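You operate a simulated robot arm through the tools that you are given. There is no shell and no other tool. Be economical: measure what you need, move in short steps, check, and stop when the job is done.

Carry out the task below with a simulated robot arm. There is one attempt and no reset: what you move stays moved.

Task
Dry the wet 30C top gently: LOW heat, slider on VENT, dial on DRY.
Fine: go by the care labels; it dries alone, door shut, and the dryer runs on.

The check looks at the end state, three seconds after you hand in, the way a careful person would. Anything else that was tipped, shoved, dropped, spilled or broken makes it a failure.

Robot
A 6-joint arm with a two-finger parallel gripper on a trunk, on a base that drives. Base frame: it is fixed to the floor where the robot stands at the start and does not move with it; the origin is under the middle of the robot, x ahead of it, y to its left, z up. Lengths are in mm, angles in rad, forces in N, time in s.
With the tool pointing down near the work surface it reaches from about 360 to 820 mm from the robot's upright axis, wherever it stands. Its first joint turns from -2.897 to 2.897 rad. Places, roughly: dryer [700, -800, 600]; dryer dial [400, -900, 900]; dryer door [200, -1100, 600]; dryer drum [600, -800, 500]; dryer start key [400, -1000, 900]; dryer vent slider [400, -600, 800]; gentle heat switch [400, -700, 800]. Payload 3.91 kg.
The tool frame sits at the grasp point between the pads (the TCP): z along the fingers, y along the line on which they close. The tips reach 30 mm beyond it. The gripper opens to 110 mm. The fingers are 20 mm wide and 10 mm thick; the gripper's body (48 by 112 mm) begins 55 mm behind the TCP.
Orientation is that of the tool frame in the base frame, as a unit quaternion [w, x, y, z]. With the fingers straight down and closing along the base's y, the tool's x points along the base's -x, its y along +y and its z along -z.

Tools
- The arm moves only by the tool apply_moves. Its argument "deltas" is a list of rows, each an object (a shift or turn left out is 0, a gripper value left out holds the last) with "claw": the closure, from 0 (fully open) to 1 (shut); "translation": the shift along the tool's x, y, z in mm, a list of three; "rotation": the turn, a rotation vector about the tool's x, y, z in rad, a list of three. In form: [{"claw": claw, "translation": [dx, dy, dz], "rotation": [ax, ay, az]}, ...]. A call has 1 to 20 rows; each row is the pose to reach, as a shift and turn from the pose commanded when the call began, along the tool's axes at that moment. Each row takes 0.2 s and may step no farther than 50 mm and 0.15 rad from the row before; otherwise, or with a gripper value out of range, the whole call is refused. A pose out of reach is approached as far as the arm can. The call stops where the force on the tool passes 90 N (or 10 N more than at its start, if that is more) or the arm is blocked; 0.2 s more then pass. The fingers move at their own pace (about 45 mm/s each) and stop on an object; they squeeze with about 42 N. The grip force told is the motor's: it shows also when the fingers shut on nothing. Time passes only in rows, and 0.2 s behind the last, so rows that repeat a pose let the fingers close. It gives the time, the measured TCP pose, the force on the tool (base axes), the opening and the grip force at its end, in the units of the frame above (readings bear some noise), with the torque about the TCP (base axes, N m) and any sound that the robot's microphone picked up, and new pictures: "pictures" is both (left out), scene, wrist or none.
- Cameras (640 x 400 px; columns grow to the right, rows downward): "scene" is now at [-14.2, 83.5, 1583.1]; the picture's right is [-0.60, -0.80, 0.00], its down [-0.60, 0.45, -0.66] and it looks along [0.53, -0.40, -0.75] (base axes); focal length 286 px, centre (320, 200). "wrist" rides on the gripper at [77, 7, -114] in the tool frame; the picture's right is [-0.09, 1.00, 0.00], its down [-0.80, -0.07, -0.59] and it looks along [-0.59, -0.05, 0.80] (tool axes); focal length 270 px, centre (320, 200). There is no depth. A picture from a camera that has moved, and an enlarged one, comes with that camera's place and axes in the base frame and with its lens.
- slide_trunk(by): slides the trunk up (or, below 0, down) by that many mm; the arm and the scene camera ride with it, the base frame stays. It gives what a move gives, with no picture.
- base_move(legs): drives the robot by 1 to 6 legs, each [ahead, turn to the left] in mm and rad, along the robot's own axes; the way and the turn of a leg run together, so that a leg with both is an arc; at most 1500 mm and 3.142 rad a leg. The arm and the cameras ride along, it lands a little off, and it stops where it bumps. It gives what a move gives, and a new picture of the scene camera.
- aim_head(pan, tilt): turns the head with the scene camera to pan (to the left, within 2.705 rad either way) and tilt (down, from -0.506 to 1.204), counted from straight ahead of the robot. It gives what a move gives, and a new picture of the scene camera.
- enlarge(camera, box): a new picture of the part [left, top, right, bottom] of that camera's present view, enlarged. No time passes.
- close_job(): hands the job in; it is judged then, once.

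Work in short steps. Places have to be worked out from the pictures, the camera data and where the tool is seen: move nearer, look again, correct. Check each grasp and each placing, and mend what went wrong. You have 120 turns and 260 pictures in all, those below and enlarged ones among them. Open the gripper and draw the arm clear of the work before you hand the job in, unless the task says otherwise; then end with one line.

The tools are called after "Call:" by a JSON object that holds its "op" and its "data". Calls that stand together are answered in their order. apply_moves: Moves the arm, as the interface text tells. Its arguments: {"type":"object","properties":{"deltas":{"type":"array","items":{"type":"object","properties":{"claw":{"type":"number"},"translation":{"type":"array","items":{"type":"number"}},"rotation":{"type":"array","items":{"type":"number"}}}}},"pictures":{"type":"string","enum":["both","scene","wrist","none"]}},"required":["deltas"]} The other tools are called the same way: slide_trunk (by) slides the trunk up or down; base_move (legs) drives the base; aim_head (pan, tilt) turns the head that bears the scene camera; enlarge (camera, box) takes an enlarged picture of a part of a camera's view; close_job () hands the job in.

At the start:

```text
clock: 0.0
tool_pos: [135.3, -398.0, 1151.5]
tool_rot: [-0.001, -0.007, 1.0, 0.0]
contact_force: [0.0, -0.8, 0.4]
ft_torque: [0.02, 0.03, 0.0]
grip_width: 110.3
finger_force: 0.0
trunk travel left (down, up): [-550.0, 60.0]
robot x, y, heading: [2.5, -20.2, -0.003]
head pan, tilt: [-0.642, 0.852]
```

scene: 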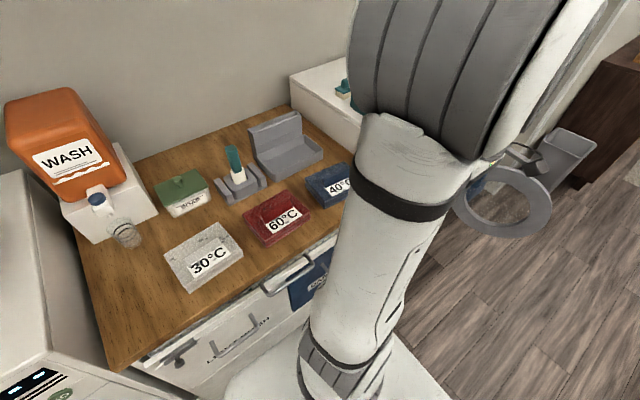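
wrist: 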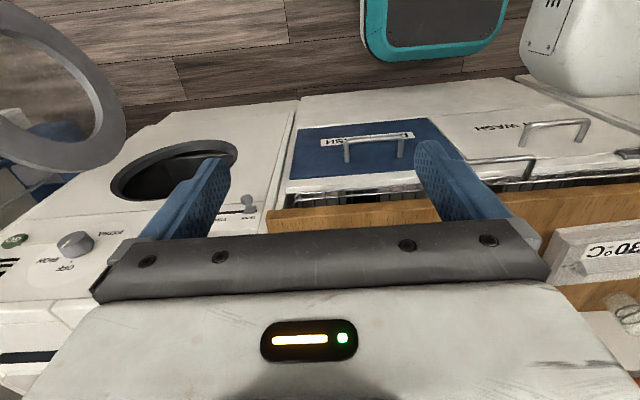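

I see a counter with temperature boxes, and a dryer to the right with its door apparently open. I look around with the head first.

Call:
{"op": "aim_head", "data": {"pan": -1.2, "tilt": 0.7}}

Call:
{"op": "aim_head", "data": {"pan": 0.3, "tilt": 0.7}}

Call:
{"op": "aim_head", "data": {"pan": -1.9, "tilt": 0.7}}

Call:
{"op": "enlarge", "data": {"camera": "wrist", "box": [0, 100, 320, 300]}}

```text
clock: 1.0
tool_pos: [136.5, -397.7, 1151.1]
tool_rot: [0.0, -0.006, 1.0, 0.0]
contact_force: [-0.7, 0.4, 0.1]
ft_torque: [0.03, -0.02, 0.0]
grip_width: 110.0
finger_force: 0.1
trunk travel left (down, up): [-550.0, 60.0]
robot x, y, heading: [-0.9, -20.7, -0.001]
head pan, tilt: [-1.201, 0.7]
camera scene: at [-46.0, 51.3, 1595.5], right [-0.93, -0.36, 0.0], down [-0.23, 0.6, -0.76], along [0.28, -0.71, -0.64], focal length 286 px, centre (320, 200)
```

scene: 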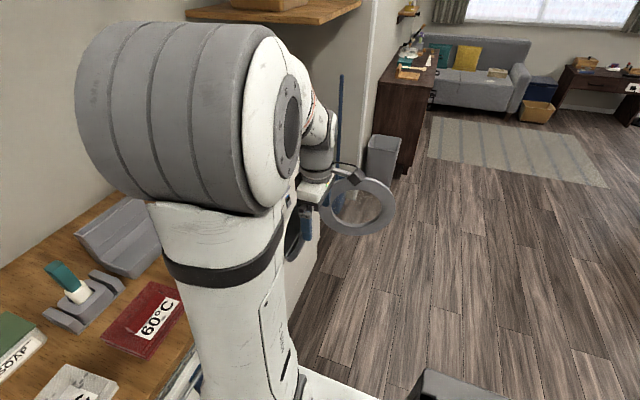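

```text
clock: 2.6
tool_pos: [136.3, -399.0, 1151.6]
tool_rot: [0.001, -0.006, 1.0, 0.0]
contact_force: [0.8, -0.8, 0.3]
ft_torque: [0.0, -0.01, 0.0]
grip_width: 110.1
finger_force: 0.1
trunk travel left (down, up): [-550.0, 60.0]
robot x, y, heading: [1.1, -19.4, -0.0]
head pan, tilt: [0.3, 0.7]
camera scene: at [4.6, 155.3, 1595.5], right [0.29, -0.96, 0.0], down [-0.62, -0.19, -0.76], along [0.73, 0.22, -0.64], focal length 286 px, centre (320, 200)
```

scene: 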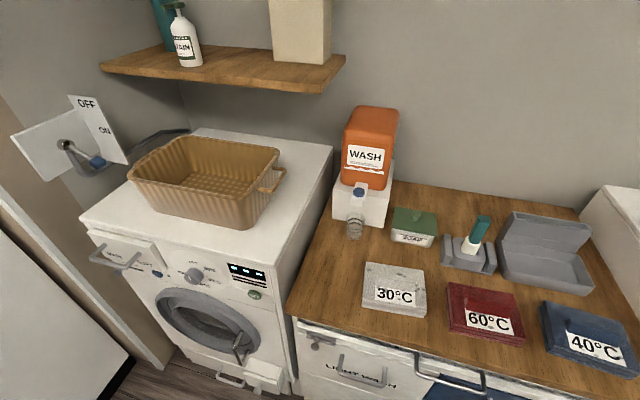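

```text
clock: 4.6
tool_pos: [135.4, -397.2, 1153.1]
tool_rot: [0.001, -0.006, 1.0, 0.001]
contact_force: [-0.5, 0.2, 0.0]
ft_torque: [0.0, -0.02, 0.0]
grip_width: 109.8
finger_force: 0.0
trunk travel left (down, up): [-550.0, 60.0]
robot x, y, heading: [-1.2, -21.3, 0.001]
head pan, tilt: [-1.901, 0.7]
camera scene: at [-104.2, 50.0, 1595.5], right [-0.95, 0.32, 0.0], down [0.21, 0.61, -0.76], along [-0.25, -0.72, -0.64], focal length 286 px, centre (320, 200)
```

scene: 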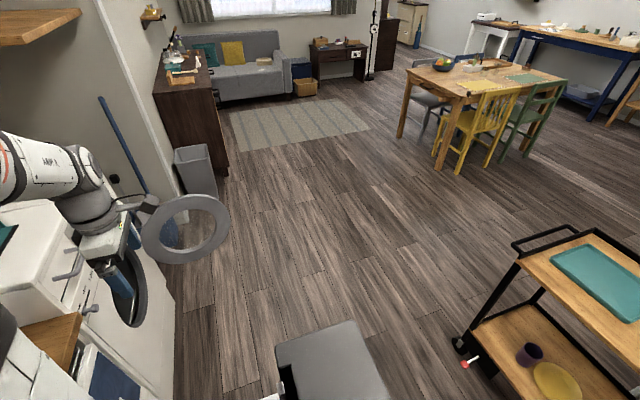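

```text
2.00 times, centred on (160, 200) of wrist
camera zoom: at [60.1, -392.0, 1266.1], right [0.08, 1.0, 0.0], down [0.8, -0.06, 0.59], along [0.59, -0.05, -0.8], focal length 541 px, centre (640, 200)
```

zoom: 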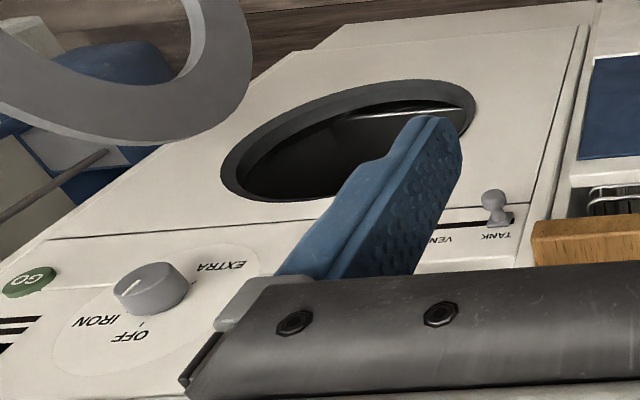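

The dryer front faces -x with the door open. I look closer at the counter and everything on it, including care labels.

Call:
{"op": "aim_head", "data": {"pan": -0.2, "tilt": 0.95}}

Call:
{"op": "enlarge", "data": {"camera": "scene", "box": [200, 60, 520, 260]}}

Call:
{"op": "enlarge", "data": {"camera": "scene", "box": [120, 200, 440, 400]}}

```text
clock: 6.4
tool_pos: [135.3, -398.4, 1151.7]
tool_rot: [0.0, -0.006, 1.0, 0.0]
contact_force: [0.6, 0.9, -0.1]
ft_torque: [0.02, -0.03, -0.01]
grip_width: 110.0
finger_force: 0.2
trunk travel left (down, up): [-550.0, 60.0]
robot x, y, heading: [1.2, -16.4, -0.004]
head pan, tilt: [-0.201, 0.949]
camera scene: at [-5.4, 115.7, 1575.7], right [-0.2, -0.98, 0.0], down [-0.8, 0.16, -0.58], along [0.57, -0.12, -0.81], focal length 286 px, centre (320, 200)
```

scene: 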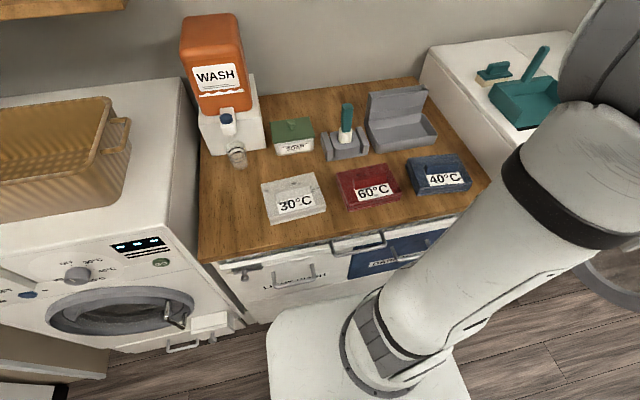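

```text
2.00 times, centred on (360, 160) of scene
camera zoom: at [-5.4, 115.7, 1575.7], right [-0.2, -0.98, 0.0], down [-0.8, 0.16, -0.58], along [0.57, -0.12, -0.81], focal length 571 px, centre (240, 280)
```

zoom: 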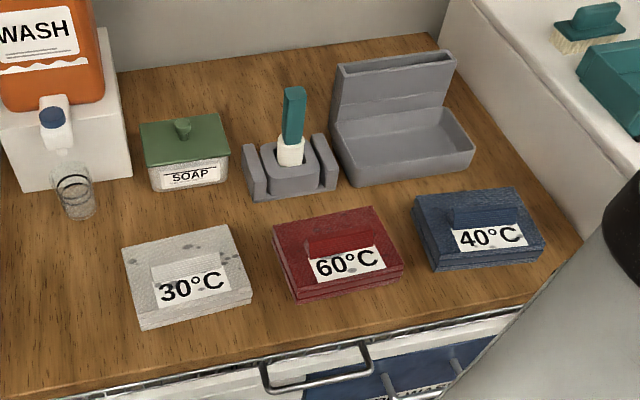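

```text
2.00 times, centred on (280, 300) of scene
camera zoom: at [-5.4, 115.7, 1575.7], right [-0.2, -0.98, 0.0], down [-0.8, 0.16, -0.58], along [0.57, -0.12, -0.81], focal length 571 px, centre (400, 0)
```

zoom: 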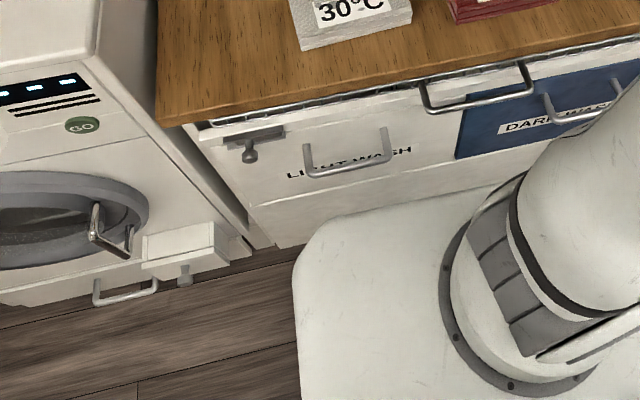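

The 30C, 60C and 40C tops lie on the counter. I back off and drive beside the dryer to inspect its controls and drum.

Call:
{"op": "base_move", "data": {"legs": [[-150, 0], [0, -1.571], [600, 0]]}}

Call:
{"op": "aim_head", "data": {"pan": 1.3, "tilt": 0.8}}

```text
clock: 14.7
tool_pos: [-550.9, -751.4, 1152.5]
tool_rot: [0.0, 0.713, 0.701, 0.001]
contact_force: [-0.5, -0.1, -0.7]
ft_torque: [0.0, -0.03, -0.02]
grip_width: 110.1
finger_force: 0.1
trunk travel left (down, up): [-550.0, 60.0]
robot x, y, heading: [-169.6, -626.1, -1.607]
head pan, tilt: [-0.201, 0.949]
camera scene: at [-30.6, -627.2, 1575.7], right [-0.97, 0.24, 0.0], down [0.19, 0.79, -0.58], along [-0.14, -0.57, -0.81], focal length 286 px, centre (320, 200)
```

scene: 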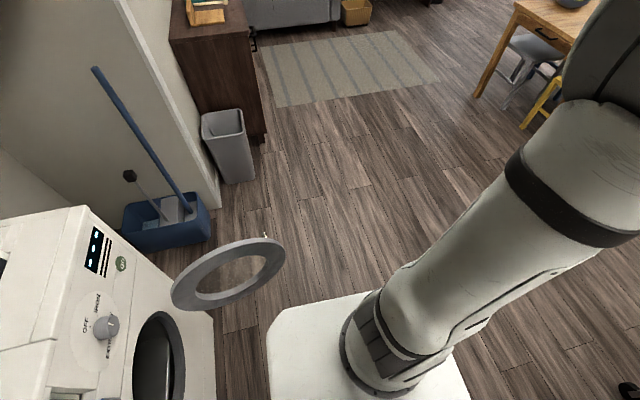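

```text
clock: 16.3
tool_pos: [-552.1, -752.0, 1150.8]
tool_rot: [0.0, 0.713, 0.701, 0.0]
contact_force: [-0.1, 0.0, -0.1]
ft_torque: [0.01, -0.04, 0.01]
grip_width: 109.9
finger_force: 0.0
trunk travel left (down, up): [-550.0, 60.0]
robot x, y, heading: [-164.6, -624.8, -1.604]
head pan, tilt: [1.3, 0.799]
camera scene: at [63.4, -580.6, 1587.3], right [-0.3, -0.95, 0.0], down [-0.68, 0.22, -0.7], along [0.66, -0.21, -0.72], focal length 286 px, centre (320, 200)
```

scene: 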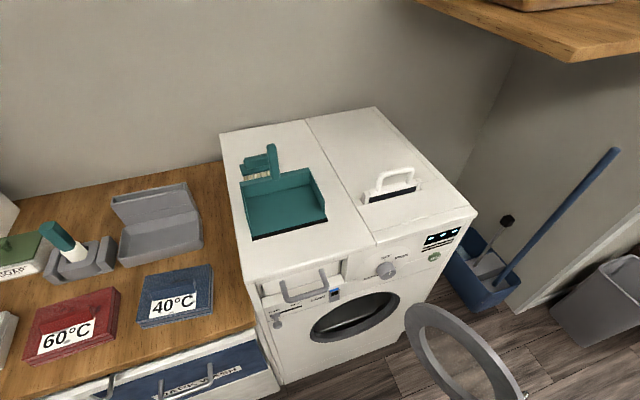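

The dryer is now visible. I enlarge its front panel and drum and slide the trunk down for a better view.

Call:
{"op": "enlarge", "data": {"camera": "scene", "box": [240, 180, 480, 330]}}

Call:
{"op": "slide_trunk", "data": {"by": -350}}

Call:
{"op": "aim_head", "data": {"pan": 1.3, "tilt": 0.8}}

```text
2.67 times, centred on (360, 255) of scene
camera zoom: at [63.4, -580.6, 1587.3], right [-0.3, -0.95, 0.0], down [-0.68, 0.22, -0.7], along [0.66, -0.21, -0.72], focal length 762 px, centre (213, 53)
```

zoom: 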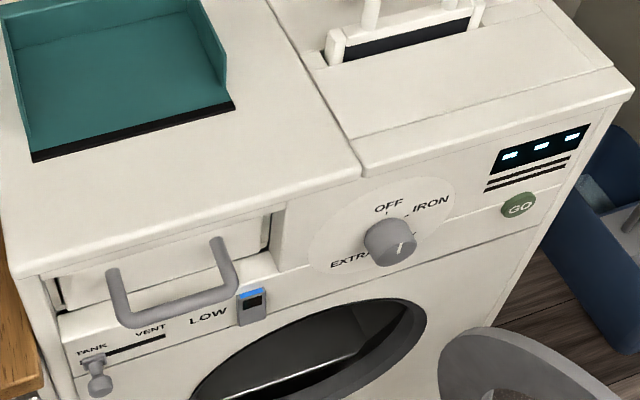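

```text
clock: 19.7
tool_pos: [-551.6, -752.0, 802.0]
tool_rot: [0.0, 0.713, 0.702, 0.0]
contact_force: [0.0, -0.2, 0.0]
ft_torque: [-0.01, -0.01, -0.02]
grip_width: 110.0
finger_force: 0.1
trunk travel left (down, up): [-200.0, 410.0]
robot x, y, heading: [-165.9, -628.2, -1.6]
head pan, tilt: [1.3, 0.799]
```

```text
clock: 20.3
tool_pos: [-552.0, -751.6, 802.3]
tool_rot: [0.0, 0.713, 0.702, -0.001]
contact_force: [-0.2, 0.3, 0.3]
ft_torque: [0.02, 0.03, 0.01]
grip_width: 109.9
finger_force: 0.0
trunk travel left (down, up): [-200.0, 410.0]
robot x, y, heading: [-167.2, -624.3, -1.603]
head pan, tilt: [1.3, 0.799]
camera scene: at [63.4, -580.5, 1237.3], right [-0.3, -0.95, 0.0], down [-0.68, 0.22, -0.7], along [0.66, -0.21, -0.72], focal length 286 px, centre (320, 200)
```

scene: 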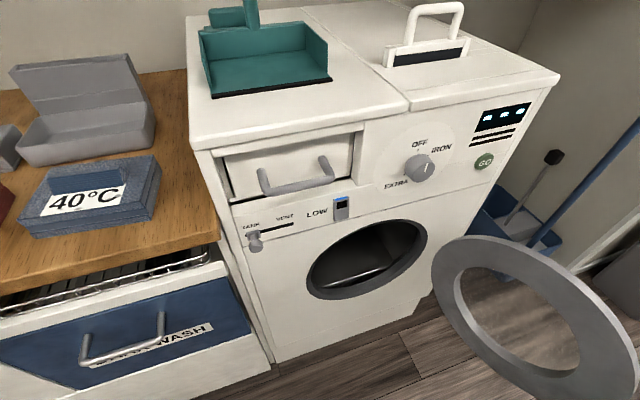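

I enlarge the controls and look into the drum from lower.

Call:
{"op": "enlarge", "data": {"camera": "scene", "box": [230, 90, 550, 290]}}

Call:
{"op": "slide_trunk", "data": {"by": -200}}

Call:
{"op": "aim_head", "data": {"pan": 1.3, "tilt": 0.7}}

Call:
{"op": "enlarge", "data": {"camera": "scene", "box": [230, 60, 550, 260]}}

```text
2.00 times, centred on (390, 190) of scene
camera zoom: at [63.4, -580.5, 1237.3], right [-0.3, -0.95, 0.0], down [-0.68, 0.22, -0.7], along [0.66, -0.21, -0.72], focal length 571 px, centre (180, 220)
```

zoom: 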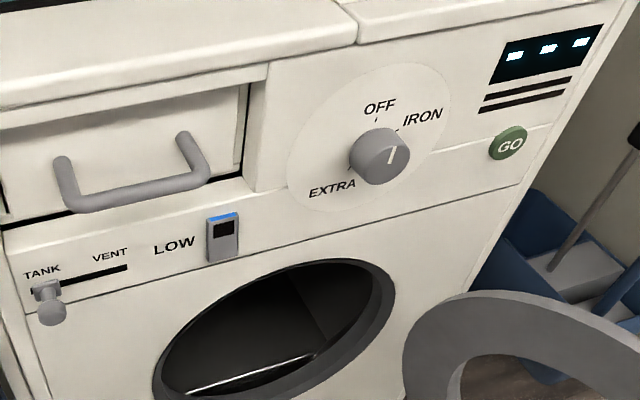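

```text
clock: 22.5
tool_pos: [-551.1, -750.9, 601.7]
tool_rot: [0.0, 0.712, 0.702, 0.0]
contact_force: [0.4, 0.3, 1.0]
ft_torque: [0.02, 0.02, -0.05]
grip_width: 110.0
finger_force: 0.1
trunk travel left (down, up): [0.0, 610.0]
robot x, y, heading: [-162.9, -627.4, -1.613]
head pan, tilt: [1.3, 0.799]
```

```text
clock: 23.1
tool_pos: [-551.0, -752.0, 602.2]
tool_rot: [0.0, 0.712, 0.702, -0.001]
contact_force: [0.6, 0.8, 0.3]
ft_torque: [0.01, 0.01, -0.02]
grip_width: 110.0
finger_force: 0.0
trunk travel left (down, up): [0.0, 610.0]
robot x, y, heading: [-167.0, -628.4, -1.61]
head pan, tilt: [1.3, 0.7]
camera scene: at [67.5, -581.8, 1045.5], right [-0.3, -0.95, 0.0], down [-0.61, 0.19, -0.76], along [0.73, -0.23, -0.64], focal length 286 px, centre (320, 200)
```

scene: 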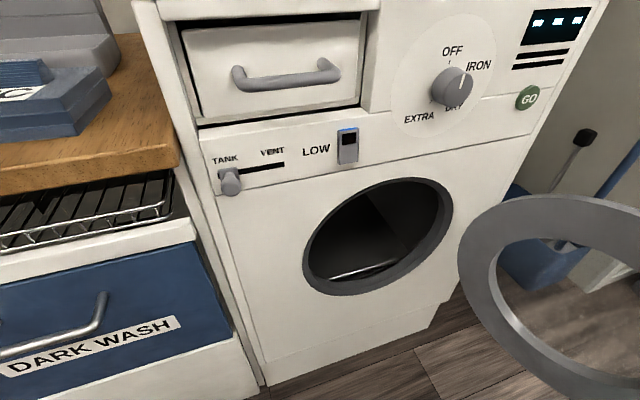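

```text
2.00 times, centred on (390, 160) of scene
camera zoom: at [67.5, -581.8, 1045.5], right [-0.3, -0.95, 0.0], down [-0.61, 0.19, -0.76], along [0.73, -0.23, -0.64], focal length 571 px, centre (180, 280)
```

zoom: 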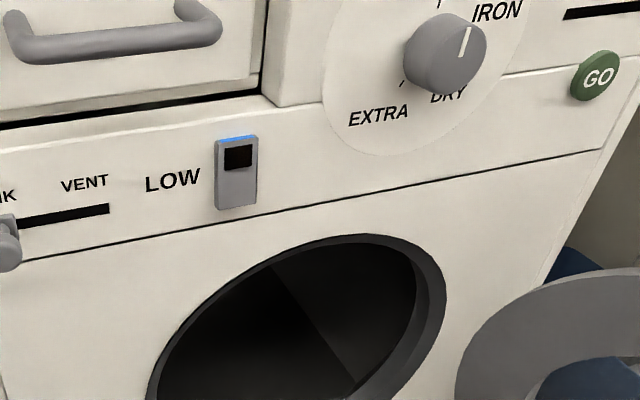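

All controls are located: slider about (400,-559,817) at TANK, LOW switch (400,-727,843), dial (400,-879,908), GO (400,-1029,879). I raise the trunk and turn to face the dryer.

Call:
{"op": "slide_trunk", "data": {"by": 350}}

Call:
{"op": "base_move", "data": {"legs": [[0, 1.6]]}}

Call:
{"op": "aim_head", "data": {"pan": -0.4, "tilt": 0.8}}

```text
clock: 26.6
tool_pos: [-551.8, -750.9, 951.4]
tool_rot: [0.0, 0.713, 0.702, -0.001]
contact_force: [0.7, 0.2, 0.5]
ft_torque: [-0.01, -0.01, 0.0]
grip_width: 110.1
finger_force: 0.1
trunk travel left (down, up): [-350.0, 260.0]
robot x, y, heading: [-165.2, -628.6, -1.609]
head pan, tilt: [1.3, 0.7]
```

```text
clock: 30.8
tool_pos: [-41.3, -1013.0, 951.5]
tool_rot: [0.0, 0.01, 1.0, 0.0]
contact_force: [-0.5, -0.2, 0.0]
ft_torque: [0.02, 0.03, 0.0]
grip_width: 109.9
finger_force: 0.0
trunk travel left (down, up): [-350.0, 260.0]
robot x, y, heading: [-165.9, -620.1, -0.043]
head pan, tilt: [1.3, 0.7]
camera scene: at [-209.5, -386.6, 1395.6], right [0.95, -0.31, 0.0], down [-0.2, -0.61, -0.77], along [0.24, 0.73, -0.64], focal length 286 px, centre (320, 200)
```

scene: 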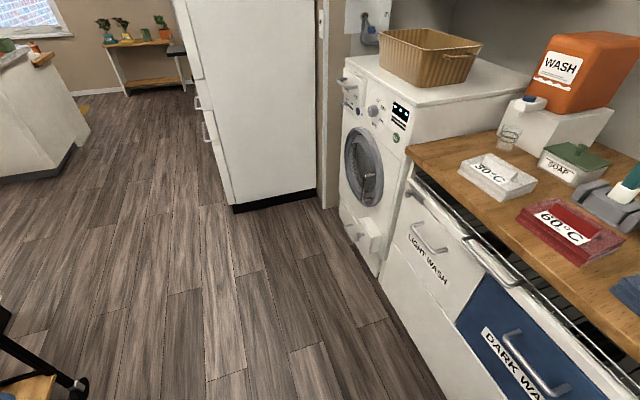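

```text
clock: 32.5
tool_pos: [-41.3, -1012.1, 950.8]
tool_rot: [0.0, 0.009, 1.0, 0.0]
contact_force: [0.2, 0.2, -0.4]
ft_torque: [0.0, 0.01, 0.03]
grip_width: 110.2
finger_force: 0.0
trunk travel left (down, up): [-350.0, 260.0]
robot x, y, heading: [-165.1, -622.0, -0.043]
head pan, tilt: [-0.4, 0.799]
camera scene: at [-163.3, -501.8, 1387.3], right [-0.43, -0.9, 0.0], down [-0.65, 0.31, -0.7], along [0.63, -0.3, -0.72], focal length 286 px, centre (320, 200)
```

scene: 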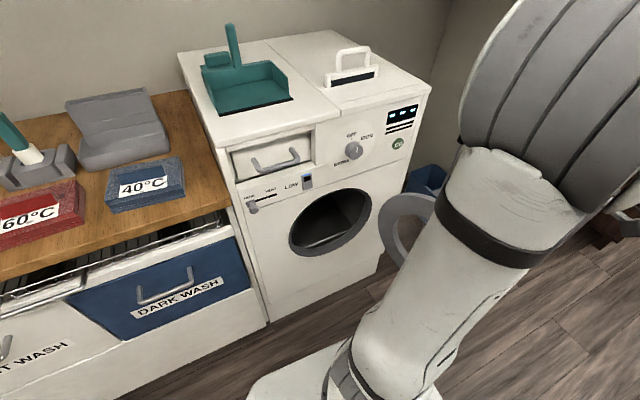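

I move the tool in front of the dryer, then tilt it to point toward +x.

Call:
{"op": "apply_moves", "data": {"deltas": [{"translation": [-35, 45, 0], "claw": 1}, {"translation": [-70, 89, 0]}, {"translation": [-103, 134, 0]}, {"translation": [-137, 178, 0]}, {"translation": [-171, 223, 0]}, {"translation": [-206, 268, 0]}, {"translation": [-240, 312, 0]}], "pictures": "none"}}

Call:
{"op": "apply_moves", "data": {"deltas": [{"rotation": [0, -0.143, 0]}, {"rotation": [0, -0.286, 0]}, {"rotation": [0, -0.428, 0]}, {"rotation": [0, -0.571, 0]}, {"rotation": [0, -0.714, 0]}, {"rotation": [0, -0.857, 0]}, {"rotation": [0, -1.0, 0]}, {"rotation": [0, -1.142, 0]}, {"rotation": [0, -1.285, 0]}, {"rotation": [0, -1.428, 0]}, {"rotation": [0, -1.571, 0]}]}}

```text
refused: row 1 steps farther than a row can; nothing moved
```

```text
clock: 34.9
tool_pos: [-41.7, -1014.0, 951.7]
tool_rot: [0.708, 0.007, 0.706, -0.007]
contact_force: [-0.6, 0.7, 0.8]
ft_torque: [-0.02, 0.02, -0.01]
grip_width: 110.0
finger_force: 0.1
trunk travel left (down, up): [-350.0, 260.0]
robot x, y, heading: [-165.0, -621.6, -0.046]
head pan, tilt: [-0.4, 0.799]
camera scene: at [-163.4, -501.8, 1387.3], right [-0.43, -0.9, 0.0], down [-0.65, 0.31, -0.7], along [0.63, -0.3, -0.72], focal length 286 px, centre (320, 200)
camera wrist: at [-154.9, -1004.8, 874.6], right [0.02, 1.0, 0.09], down [-0.6, -0.06, 0.8], along [0.8, -0.07, 0.59], focal length 270 px, centre (320, 200)
```

scene: 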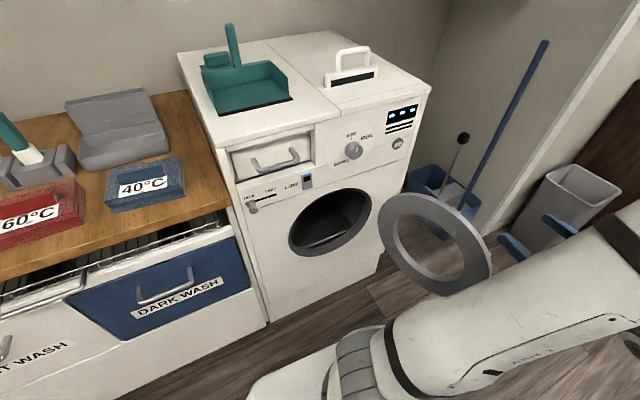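
wrist: 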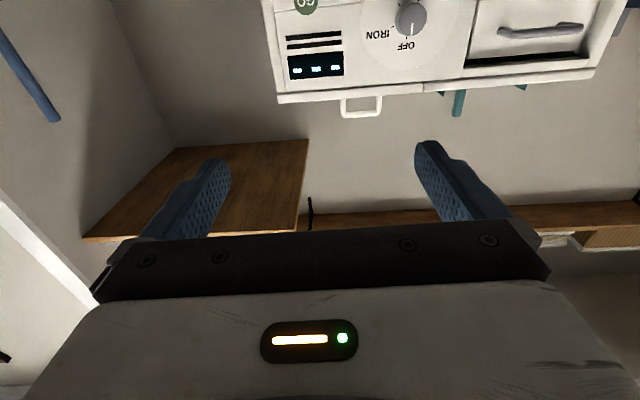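

The tool now points at +x. I move it across in front of the slider while beginning to roll it so that the camera is on top.

Call:
{"op": "apply_moves", "data": {"deltas": [{"claw": 1, "translation": [9, 33, 10], "rotation": [0, 0, 0.149]}, {"translation": [18, 66, 20], "rotation": [0, 0, 0.298]}, {"translation": [27, 99, 30], "rotation": [0, 0, 0.447]}, {"translation": [36, 132, 40], "rotation": [0, 0, 0.596]}, {"translation": [45, 165, 50], "rotation": [0, 0, 0.745]}, {"translation": [54, 198, 60], "rotation": [0, 0, 0.894]}, {"translation": [63, 231, 70], "rotation": [0, 0, 1.043]}, {"translation": [72, 264, 80], "rotation": [0, 0, 1.192]}, {"translation": [81, 297, 90], "rotation": [0, 0, 1.341]}, {"translation": [90, 330, 100], "rotation": [0, 0, 1.49]}, {"translation": [99, 363, 110], "rotation": [0, 0, 1.571]}]}}

```text
clock: 37.1
tool_pos: [4.2, -859.7, 730.5]
tool_rot: [0.543, 0.479, 0.531, 0.44]
contact_force: [1.4, -1.0, 0.4]
ft_torque: [-0.06, -0.01, 0.09]
grip_width: 0.0
finger_force: 37.7
out of reach, approached as far as the arm can: row 4, 5, 6, 7, 8, 9, 10, 11
trunk travel left (down, up): [-350.0, 260.0]
robot x, y, heading: [-164.4, -620.0, -0.043]
head pan, tilt: [-0.4, 0.799]
stopped in row 11: the force on the tool passed its limit at 431 N (the readings are from after the stop); the commanded pose is now the measured one
camera scene: at [-163.3, -499.8, 1387.2], right [-0.43, -0.9, 0.0], down [-0.65, 0.31, -0.7], along [0.63, -0.3, -0.72], focal length 286 px, centre (320, 200)
camera wrist: at [-104.5, -777.0, 728.6], right [0.03, 0.07, 1.0], down [-0.63, -0.77, 0.07], along [0.77, -0.63, 0.02], focal length 270 px, centre (320, 200)
```

scene: 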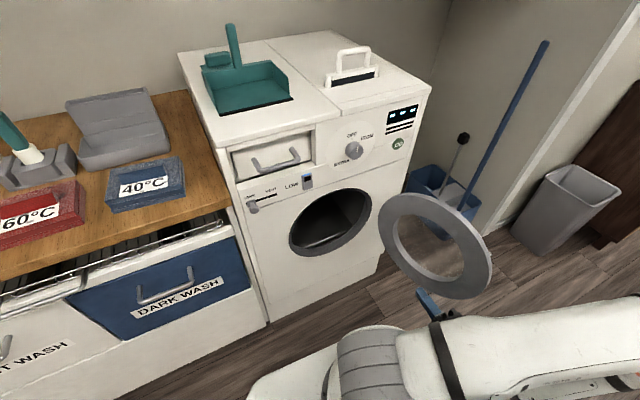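
wrist: 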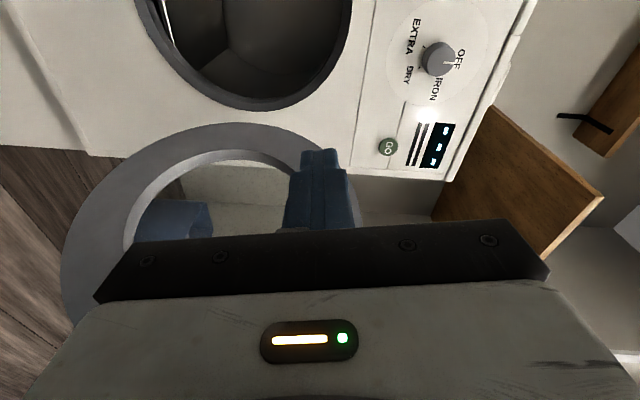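

Self-crowding near the robot's axis caused a stop; nothing looks moved. I use this good view to read the dial and drum.

Call:
{"op": "enlarge", "data": {"camera": "wrist", "box": [360, 0, 520, 100]}}

Call:
{"op": "enlarge", "data": {"camera": "wrist", "box": [120, 0, 376, 160]}}

```text
4.00 times, centred on (440, 50) of wrist
camera zoom: at [-104.5, -777.0, 728.6], right [0.03, 0.07, 1.0], down [-0.63, -0.77, 0.07], along [0.77, -0.63, 0.02], focal length 1081 px, centre (-160, 800)
```

zoom: 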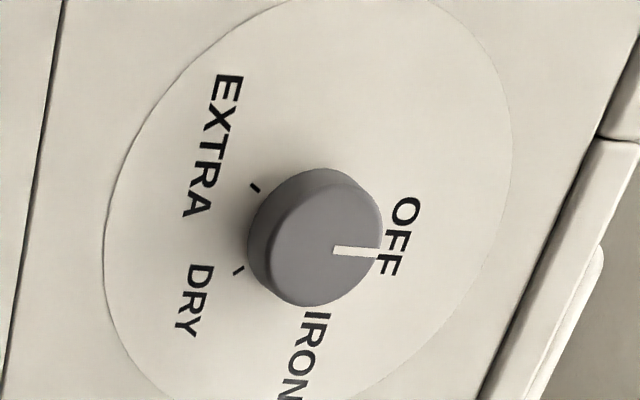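

```text
2.50 times, centred on (248, 80) of wrist
camera zoom: at [-104.5, -777.0, 728.6], right [0.03, 0.07, 1.0], down [-0.63, -0.77, 0.07], along [0.77, -0.63, 0.02], focal length 676 px, centre (500, 500)
```

zoom: 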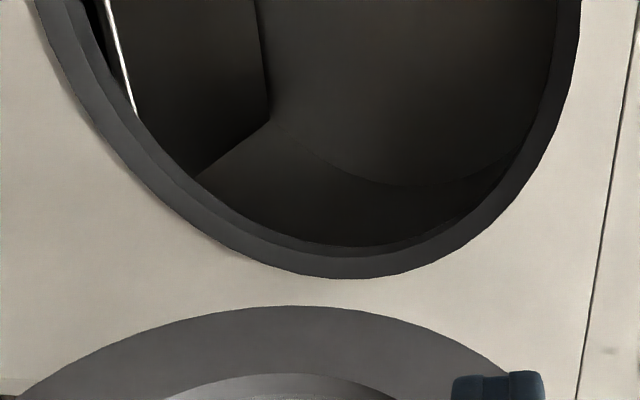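

The drum looks empty, the dial points to OFF, and DRY is ~144° clockwise. I raise the tool, then move it outward over the counterside.

Call:
{"op": "apply_moves", "data": {"deltas": [{"translation": [0, 40, 0]}, {"translation": [0, 80, 0]}, {"translation": [0, 120, 0]}, {"translation": [0, 160, 0]}, {"translation": [0, 200, 0]}, {"translation": [0, 200, 45]}, {"translation": [0, 200, 90]}, {"translation": [0, 200, 135]}, {"translation": [0, 200, 180]}, {"translation": [0, 200, 220]}]}}

```text
clock: 39.4
tool_pos: [258.1, -880.5, 926.7]
tool_rot: [0.542, 0.478, 0.532, 0.441]
contact_force: [-0.2, 1.3, 0.5]
ft_torque: [-0.01, 0.02, 0.01]
grip_width: 0.1
finger_force: 37.8
out of reach, approached as far as the arm can: row 1, 2, 3, 4, 5, 6, 7, 8, 9, 10
trunk travel left (down, up): [-350.0, 260.0]
robot x, y, heading: [-167.0, -621.2, -0.046]
head pan, tilt: [-0.4, 0.799]
camera scene: at [-163.0, -501.5, 1387.2], right [-0.43, -0.9, 0.0], down [-0.65, 0.31, -0.7], along [0.63, -0.3, -0.72], focal length 286 px, centre (320, 200)
camera wrist: at [149.0, -798.1, 923.4], right [0.03, 0.06, 1.0], down [-0.63, -0.77, 0.07], along [0.77, -0.63, 0.02], focal length 270 px, centre (320, 200)
```

scene: 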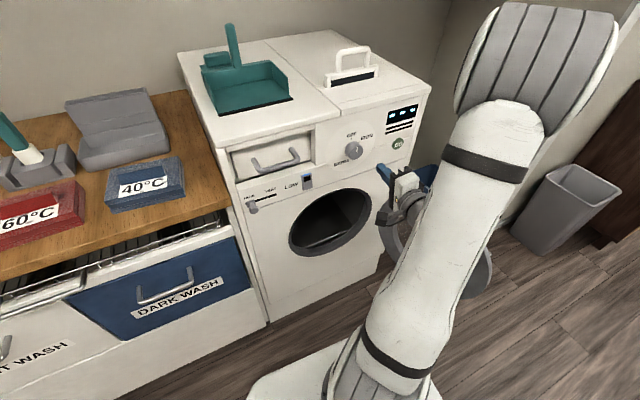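
wrist: 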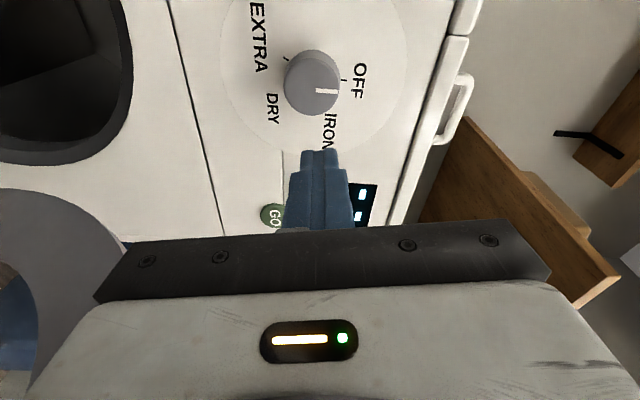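

Reach is cramped so close in; I back the base 150 mm.

Call:
{"op": "base_move", "data": {"legs": [[-150, 0]]}}

Call:
{"op": "apply_moves", "data": {"deltas": [{"translation": [0, 0, 40]}, {"translation": [45, 0, 60]}, {"translation": [90, 0, 60]}, {"translation": [130, 0, 60]}], "pictures": "wrist"}}

```text
clock: 40.7
tool_pos: [108.2, -873.1, 925.9]
tool_rot: [0.54, 0.478, 0.533, 0.442]
contact_force: [0.4, 0.0, -0.7]
ft_torque: [0.0, 0.0, 0.05]
grip_width: 0.0
finger_force: 37.8
trunk travel left (down, up): [-350.0, 260.0]
robot x, y, heading: [-316.7, -614.8, -0.043]
head pan, tilt: [-0.4, 0.799]
camera scene: at [-313.6, -494.9, 1387.3], right [-0.43, -0.9, 0.0], down [-0.65, 0.31, -0.7], along [0.63, -0.3, -0.72], focal length 286 px, centre (320, 200)
```

scene: 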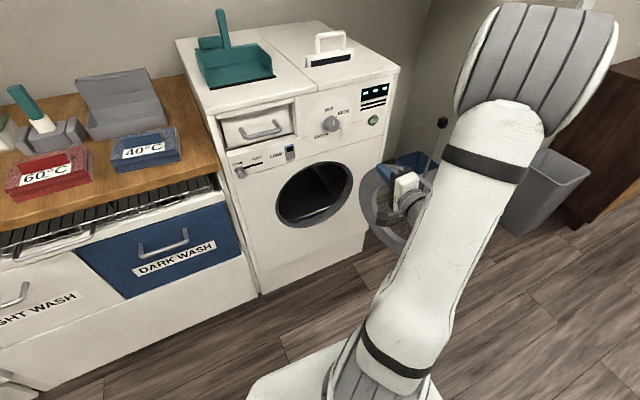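

```text
clock: 41.7
tool_pos: [205.7, -766.6, 903.2]
tool_rot: [0.541, 0.478, 0.532, 0.442]
contact_force: [-0.6, -0.8, 0.8]
ft_torque: [-0.01, -0.03, 0.02]
grip_width: 0.2
finger_force: 37.7
out of reach, approached as far as the arm can: row 3, 4
trunk travel left (down, up): [-350.0, 260.0]
robot x, y, heading: [-316.8, -613.4, -0.042]
head pan, tilt: [-0.4, 0.799]
camera wrist: at [97.0, -684.2, 899.9], right [0.03, 0.06, 1.0], down [-0.63, -0.77, 0.07], along [0.78, -0.63, 0.02], focal length 270 px, centre (320, 200)
```

wrist: 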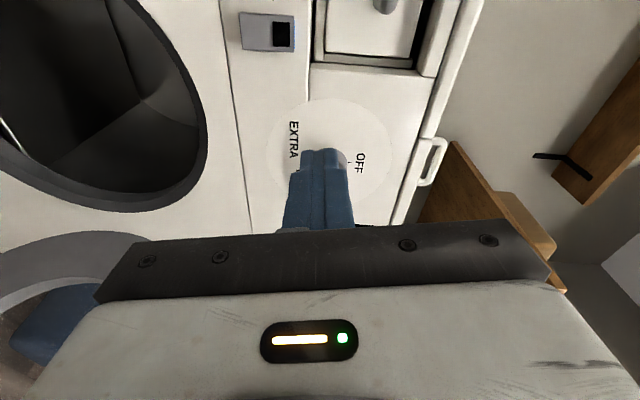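

The rolled wrist is at its limits; I unroll it to the natural pose (camera below), which still looks at the fingertips.

Call:
{"op": "apply_moves", "data": {"deltas": [{"rotation": [0, 0, -0.141]}, {"rotation": [0, 0, -0.283]}, {"rotation": [0, 0, -0.424]}, {"rotation": [0, 0, -0.566]}, {"rotation": [0, 0, -0.707]}, {"rotation": [0, 0, -0.848]}, {"rotation": [0, 0, -0.99]}, {"rotation": [0, 0, -1.131]}, {"rotation": [0, 0, -1.273]}, {"rotation": [0, 0, -1.414]}]}}

```text
clock: 43.9
tool_pos: [209.4, -770.2, 908.6]
tool_rot: [0.698, 0.035, 0.715, 0.004]
contact_force: [-0.7, -0.1, -0.2]
ft_torque: [-0.01, -0.02, 0.01]
grip_width: 0.0
finger_force: 38.1
out of reach, approached as far as the arm can: row 10
trunk travel left (down, up): [-350.0, 260.0]
robot x, y, heading: [-314.4, -611.7, -0.037]
head pan, tilt: [-0.4, 0.799]
camera scene: at [-313.5, -494.9, 1387.2], right [-0.43, -0.9, 0.0], down [-0.65, 0.31, -0.7], along [0.63, -0.3, -0.72], focal length 286 px, centre (320, 200)
camera wrist: at [94.6, -753.9, 834.8], right [0.05, 0.99, 0.14], down [-0.58, -0.09, 0.81], along [0.81, -0.12, 0.57], focal length 270 px, centre (320, 200)
```

scene: 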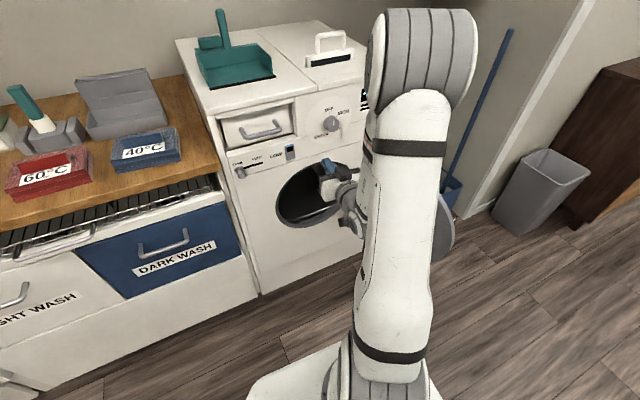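
wrist: 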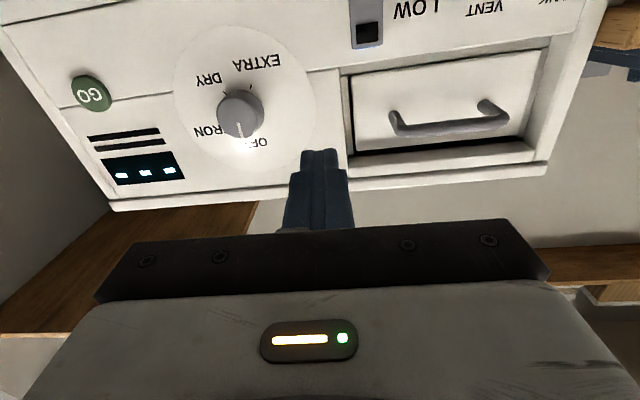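

I lower the trunk by 90 so that the arm reaches the slider level, then test moving sideways toward the slider.

Call:
{"op": "slide_trunk", "data": {"by": -90}}

Call:
{"op": "apply_moves", "data": {"deltas": [{"translation": [0, 45, 0]}, {"translation": [0, 90, 0]}, {"translation": [0, 135, 0]}, {"translation": [0, 180, 0]}, {"translation": [0, 220, 0]}]}}

```text
clock: 45.2
tool_pos: [208.0, -770.1, 819.5]
tool_rot: [0.698, 0.037, 0.715, 0.004]
contact_force: [-0.2, 0.4, -0.5]
ft_torque: [0.02, -0.01, 0.02]
grip_width: 0.1
finger_force: 37.8
trunk travel left (down, up): [-260.0, 350.0]
robot x, y, heading: [-313.8, -610.6, -0.045]
head pan, tilt: [-0.4, 0.799]
```

```text
clock: 46.4
tool_pos: [228.3, -709.5, 845.0]
tool_rot: [0.697, 0.034, 0.716, 0.011]
contact_force: [-0.2, -0.2, 0.3]
ft_torque: [-0.01, 0.01, 0.04]
grip_width: 0.0
finger_force: 37.5
out of reach, approached as far as the arm can: row 1, 2, 3, 4, 5
trunk travel left (down, up): [-260.0, 350.0]
robot x, y, heading: [-317.5, -615.2, -0.04]
head pan, tilt: [-0.4, 0.799]
camera scene: at [-313.6, -494.9, 1297.2], right [-0.43, -0.9, 0.0], down [-0.65, 0.31, -0.7], along [0.63, -0.3, -0.72], focal length 286 px, centre (320, 200)
camera wrist: at [114.5, -695.0, 771.3], right [0.03, 0.99, 0.15], down [-0.58, -0.1, 0.81], along [0.82, -0.12, 0.56], focal length 270 px, centre (320, 200)
```

scene: 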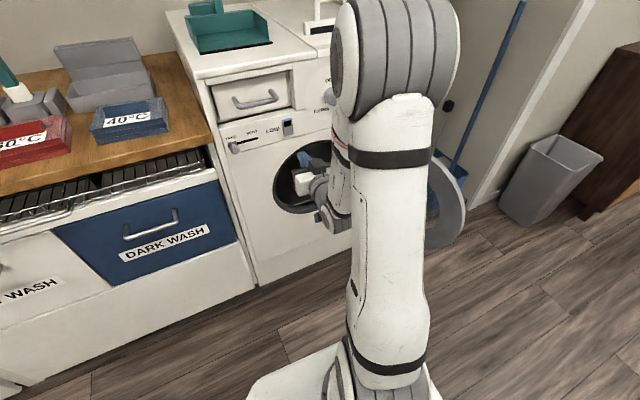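
wrist: 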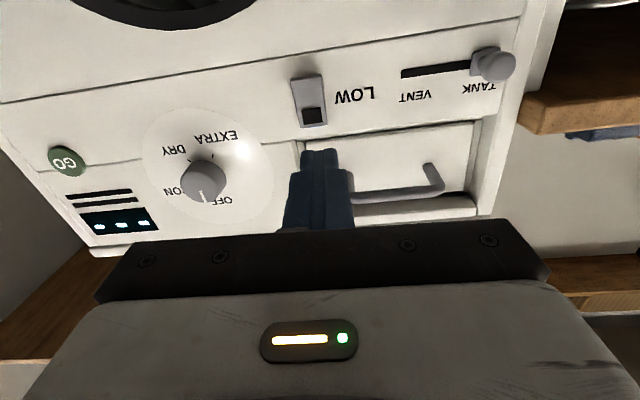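

Still too close to the arm's column, so I back up another 150 mm and retry.

Call:
{"op": "base_move", "data": {"legs": [[-150, 0]]}}

Call:
{"op": "apply_moves", "data": {"deltas": [{"translation": [0, 0, 45]}, {"translation": [0, 0, 90]}, {"translation": [0, 45, 90]}, {"translation": [0, 90, 90]}]}}

```text
clock: 47.8
tool_pos: [76.6, -702.5, 844.8]
tool_rot: [0.697, 0.035, 0.716, 0.011]
contact_force: [-0.3, 0.0, 0.0]
ft_torque: [-0.05, -0.01, 0.0]
grip_width: 0.0
finger_force: 38.0
trunk travel left (down, up): [-260.0, 350.0]
robot x, y, heading: [-469.0, -604.8, -0.043]
head pan, tilt: [-0.4, 0.799]
camera scene: at [-466.8, -488.1, 1297.3], right [-0.43, -0.9, 0.0], down [-0.65, 0.31, -0.7], along [0.63, -0.3, -0.72], focal length 286 px, centre (320, 200)
```

scene: 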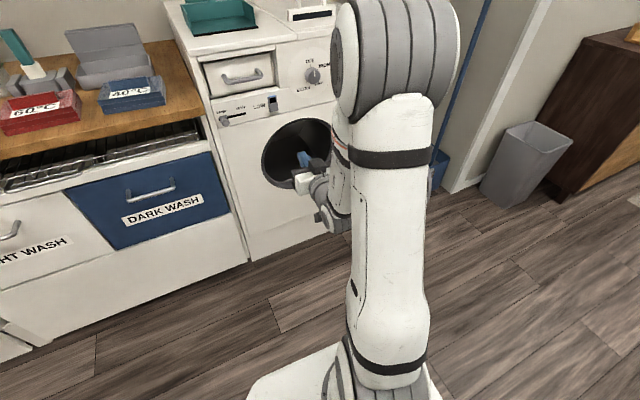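

```text
clock: 48.8
tool_pos: [149.9, -698.6, 842.6]
tool_rot: [0.696, 0.02, 0.718, 0.025]
contact_force: [0.2, -1.3, -0.7]
ft_torque: [-0.02, 0.0, -0.01]
grip_width: 0.1
finger_force: 37.8
out of reach, approached as far as the arm can: row 1, 2, 3, 4
trunk travel left (down, up): [-260.0, 350.0]
robot x, y, heading: [-469.1, -606.8, -0.048]
head pan, tilt: [-0.4, 0.799]
camera scene: at [-466.9, -488.2, 1297.3], right [-0.43, -0.9, 0.0], down [-0.65, 0.31, -0.7], along [0.63, -0.3, -0.72], focal length 286 px, centre (320, 200)
camera wrist: at [33.0, -688.7, 770.2], right [0.0, 0.99, 0.15], down [-0.57, -0.13, 0.81], along [0.82, -0.08, 0.56], focal length 270 px, centre (320, 200)
```

scene: 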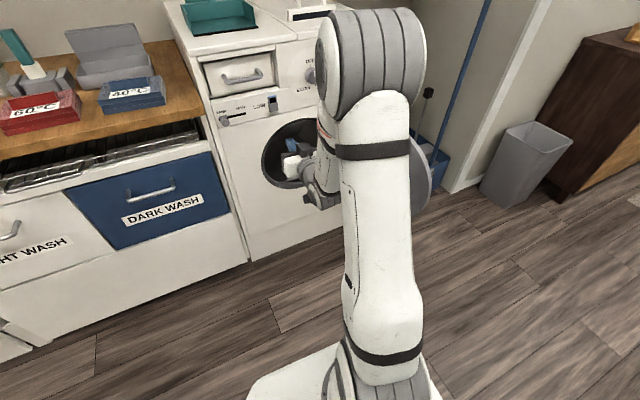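
wrist: 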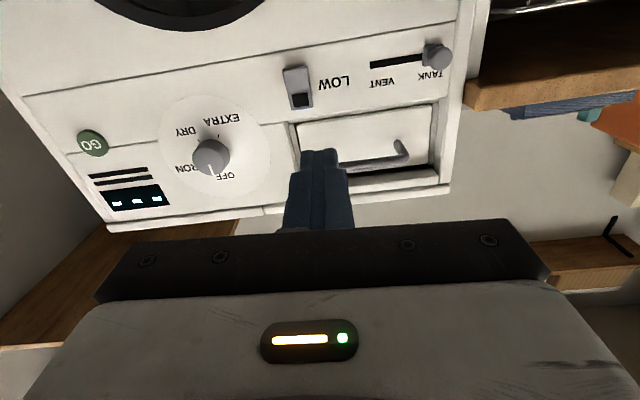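

I test whether extending outward clears the limit.

Call:
{"op": "apply_moves", "data": {"deltas": [{"translation": [0, 0, 45]}, {"translation": [0, 0, 90]}, {"translation": [0, 0, 120]}], "pictures": "wrist"}}

```text
clock: 49.5
tool_pos: [267.0, -728.0, 843.0]
tool_rot: [0.695, 0.027, 0.718, 0.019]
contact_force: [0.2, -0.3, -0.3]
ft_torque: [0.0, -0.02, 0.03]
grip_width: 0.0
finger_force: 37.7
out of reach, approached as far as the arm can: row 1, 2, 3
trunk travel left (down, up): [-260.0, 350.0]
robot x, y, heading: [-469.0, -608.1, -0.042]
head pan, tilt: [-0.4, 0.799]
camera wrist: at [151.3, -715.7, 769.6], right [0.01, 0.99, 0.15], down [-0.57, -0.12, 0.81], along [0.82, -0.1, 0.56], focal length 270 px, centre (320, 200)
```

wrist: 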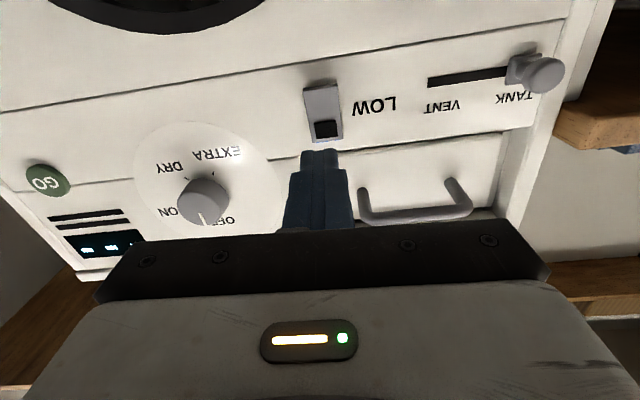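

The tool can't cross to the left of roughly -9° azimuth when horizontal (wrist limit), so targets must lie to the robot's right. I retract and relocate the base further left for the slider.

Call:
{"op": "apply_moves", "data": {"deltas": [{"translation": [0, -20, -48]}, {"translation": [0, -40, -92]}, {"translation": [0, -60, -136]}, {"translation": [0, -80, -180]}, {"translation": [0, -100, -224]}], "pictures": "none"}}

Call:
{"op": "base_move", "data": {"legs": [[0, 0.9], [300, 0], [0, -0.86]]}}

```text
refused: row 1 steps farther than a row can; nothing moved
```

```text
clock: 55.0
tool_pos: [394.4, -63.5, 840.7]
tool_rot: [0.655, -0.201, 0.691, 0.229]
contact_force: [-43.0, -19.0, 12.0]
ft_torque: [0.29, -1.56, -1.39]
grip_width: 0.2
finger_force: 37.4
trunk travel left (down, up): [-260.0, 350.0]
robot x, y, heading: [-261.5, -387.0, 0.591]
head pan, tilt: [-0.4, 0.799]
stopped in leg 3: the force on the tool passed its limit at 122 N (the readings are from after the stop); the commanded pose is now the measured one
camera scene: at [-338.5, -294.8, 1297.4], right [0.19, -0.98, 0.0], down [-0.7, -0.13, -0.7], along [0.69, 0.13, -0.71], focal length 286 px, centre (320, 200)
```

scene: 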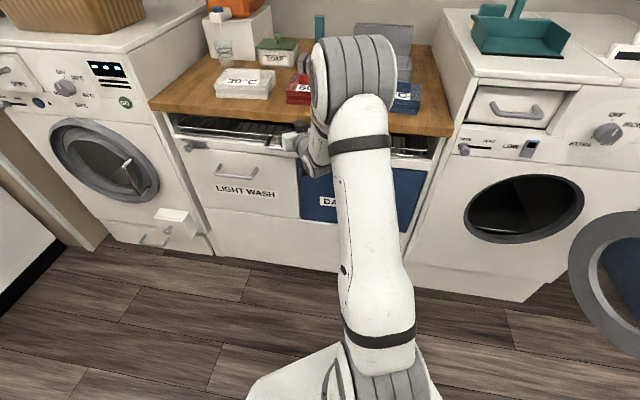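

The retract was refused and the tool bumped the counter front. I reverse that turn slightly, then look.

Call:
{"op": "base_move", "data": {"legs": [[0, 0.2]]}}

Call:
{"op": "enlarge", "data": {"camera": "scene", "box": [150, 0, 470, 200]}}

```text
clock: 56.2
tool_pos: [321.2, 60.8, 836.9]
tool_rot: [0.626, -0.27, 0.67, 0.294]
contact_force: [0.3, 0.2, 0.0]
ft_torque: [0.0, -0.02, 0.03]
grip_width: 0.0
finger_force: 37.7
trunk travel left (down, up): [-260.0, 350.0]
robot x, y, heading: [-258.8, -395.8, 0.783]
head pan, tilt: [-0.4, 0.799]
camera scene: at [-344.8, -311.9, 1297.3], right [0.37, -0.93, 0.0], down [-0.67, -0.27, -0.7], along [0.65, 0.26, -0.72], focal length 286 px, centre (320, 200)
```

scene: 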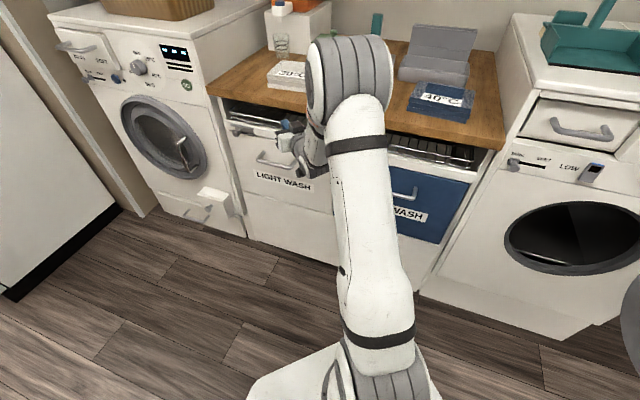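

```text
2.00 times, centred on (310, 100) of scene
camera zoom: at [-344.8, -311.9, 1297.3], right [0.37, -0.93, 0.0], down [-0.67, -0.27, -0.7], along [0.65, 0.26, -0.72], focal length 571 px, centre (340, 400)
```

zoom: 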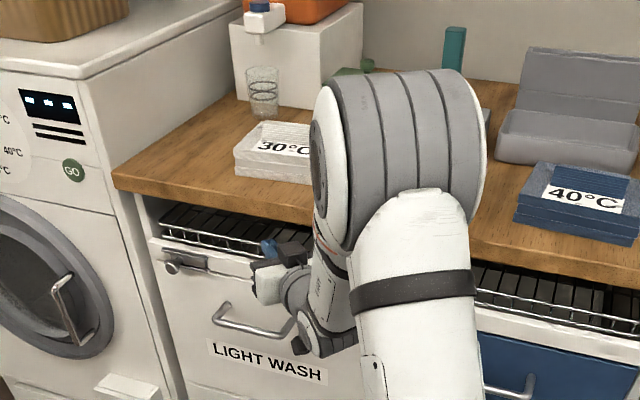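

Now retract the tool properly, 220 mm along its axis.

Call:
{"op": "apply_moves", "data": {"deltas": [{"translation": [0, 0, -44]}, {"translation": [0, 0, -88]}, {"translation": [0, 0, -132]}, {"translation": [0, 0, -176]}, {"translation": [0, 0, -210]}], "pictures": "both"}}

```text
clock: 57.4
tool_pos: [193.2, -86.6, 846.7]
tool_rot: [0.624, -0.271, 0.671, 0.295]
contact_force: [0.3, 0.1, -1.3]
ft_torque: [0.02, -0.02, 0.02]
grip_width: 0.0
finger_force: 37.6
out of reach, approached as far as the arm can: row 5
trunk travel left (down, up): [-260.0, 350.0]
robot x, y, heading: [-259.0, -393.9, 0.785]
head pan, tilt: [-0.4, 0.799]
camera scene: at [-344.4, -311.5, 1297.2], right [0.37, -0.93, 0.0], down [-0.67, -0.27, -0.7], along [0.65, 0.26, -0.72], focal length 286 px, centre (320, 200)
camera wrist: at [105.6, -165.7, 776.0], right [-0.72, 0.68, 0.14], down [-0.29, -0.49, 0.82], along [0.63, 0.55, 0.55], focal length 270 px, centre (320, 200)
```

scene: 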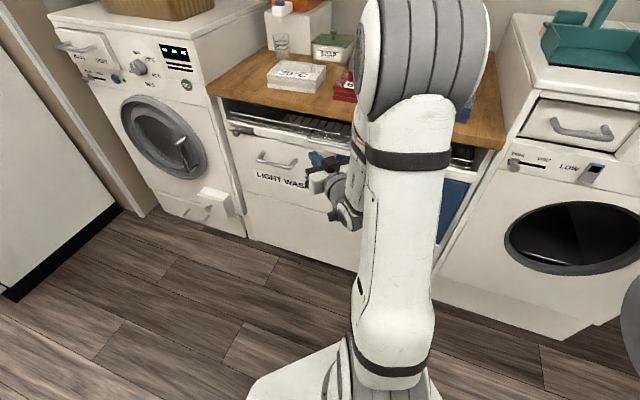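
wrist: 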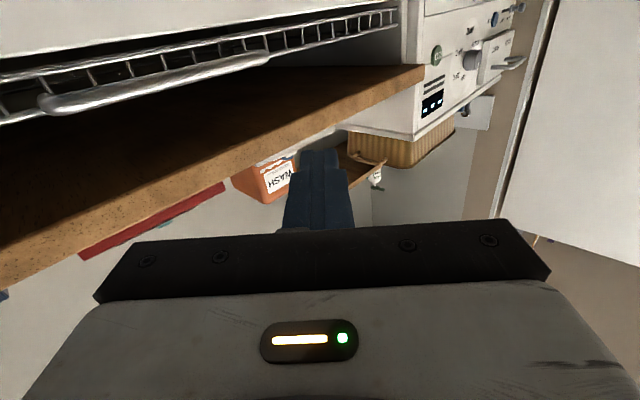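

The tool is clear; the rack seems unmoved. I turn back to face the dryer, sweeping with ~60+ mm clearance.

Call:
{"op": "base_move", "data": {"legs": [[-60, 0], [0, -0.785]]}}

```text
clock: 60.4
tool_pos: [236.3, -535.5, 848.4]
tool_rot: [0.69, 0.005, 0.723, 0.033]
contact_force: [0.3, 0.7, 0.1]
ft_torque: [0.0, 0.01, -0.02]
grip_width: 0.0
finger_force: 38.2
trunk travel left (down, up): [-260.0, 350.0]
robot x, y, heading: [-303.7, -424.2, 0.009]
head pan, tilt: [-0.4, 0.799]
camera scene: at [-305.2, -303.4, 1297.3], right [-0.38, -0.92, 0.0], down [-0.66, 0.27, -0.7], along [0.64, -0.27, -0.72], focal length 286 px, centre (320, 200)
```

scene: 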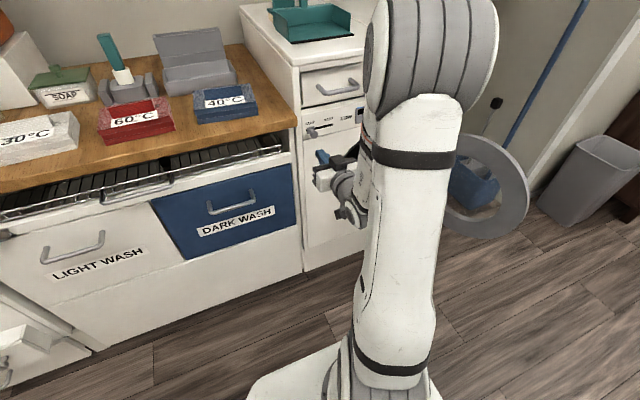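

Facing the dryer with the tool near the slider's level. I open the gripper partly and look through the wrist camera.

Call:
{"op": "apply_moves", "data": {"deltas": [{"claw": 0.45}, {}, {}, {}], "pictures": "wrist"}}

```text
clock: 61.4
tool_pos: [237.1, -536.6, 848.4]
tool_rot: [0.69, 0.005, 0.723, 0.033]
contact_force: [-0.3, -0.2, -0.1]
ft_torque: [0.01, 0.0, -0.01]
grip_width: 60.3
finger_force: 0.0
trunk travel left (down, up): [-260.0, 350.0]
robot x, y, heading: [-300.9, -420.7, 0.01]
head pan, tilt: [-0.4, 0.799]
camera wrist: at [119.8, -529.7, 776.3], right [-0.03, 0.99, 0.14], down [-0.55, -0.14, 0.82], along [0.83, -0.05, 0.55], focal length 270 px, centre (320, 200)
```

wrist: 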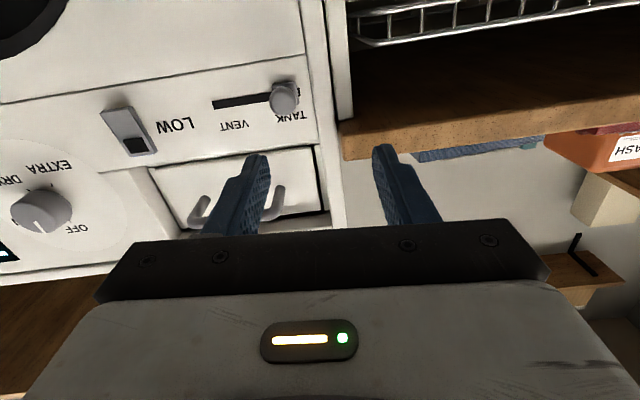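

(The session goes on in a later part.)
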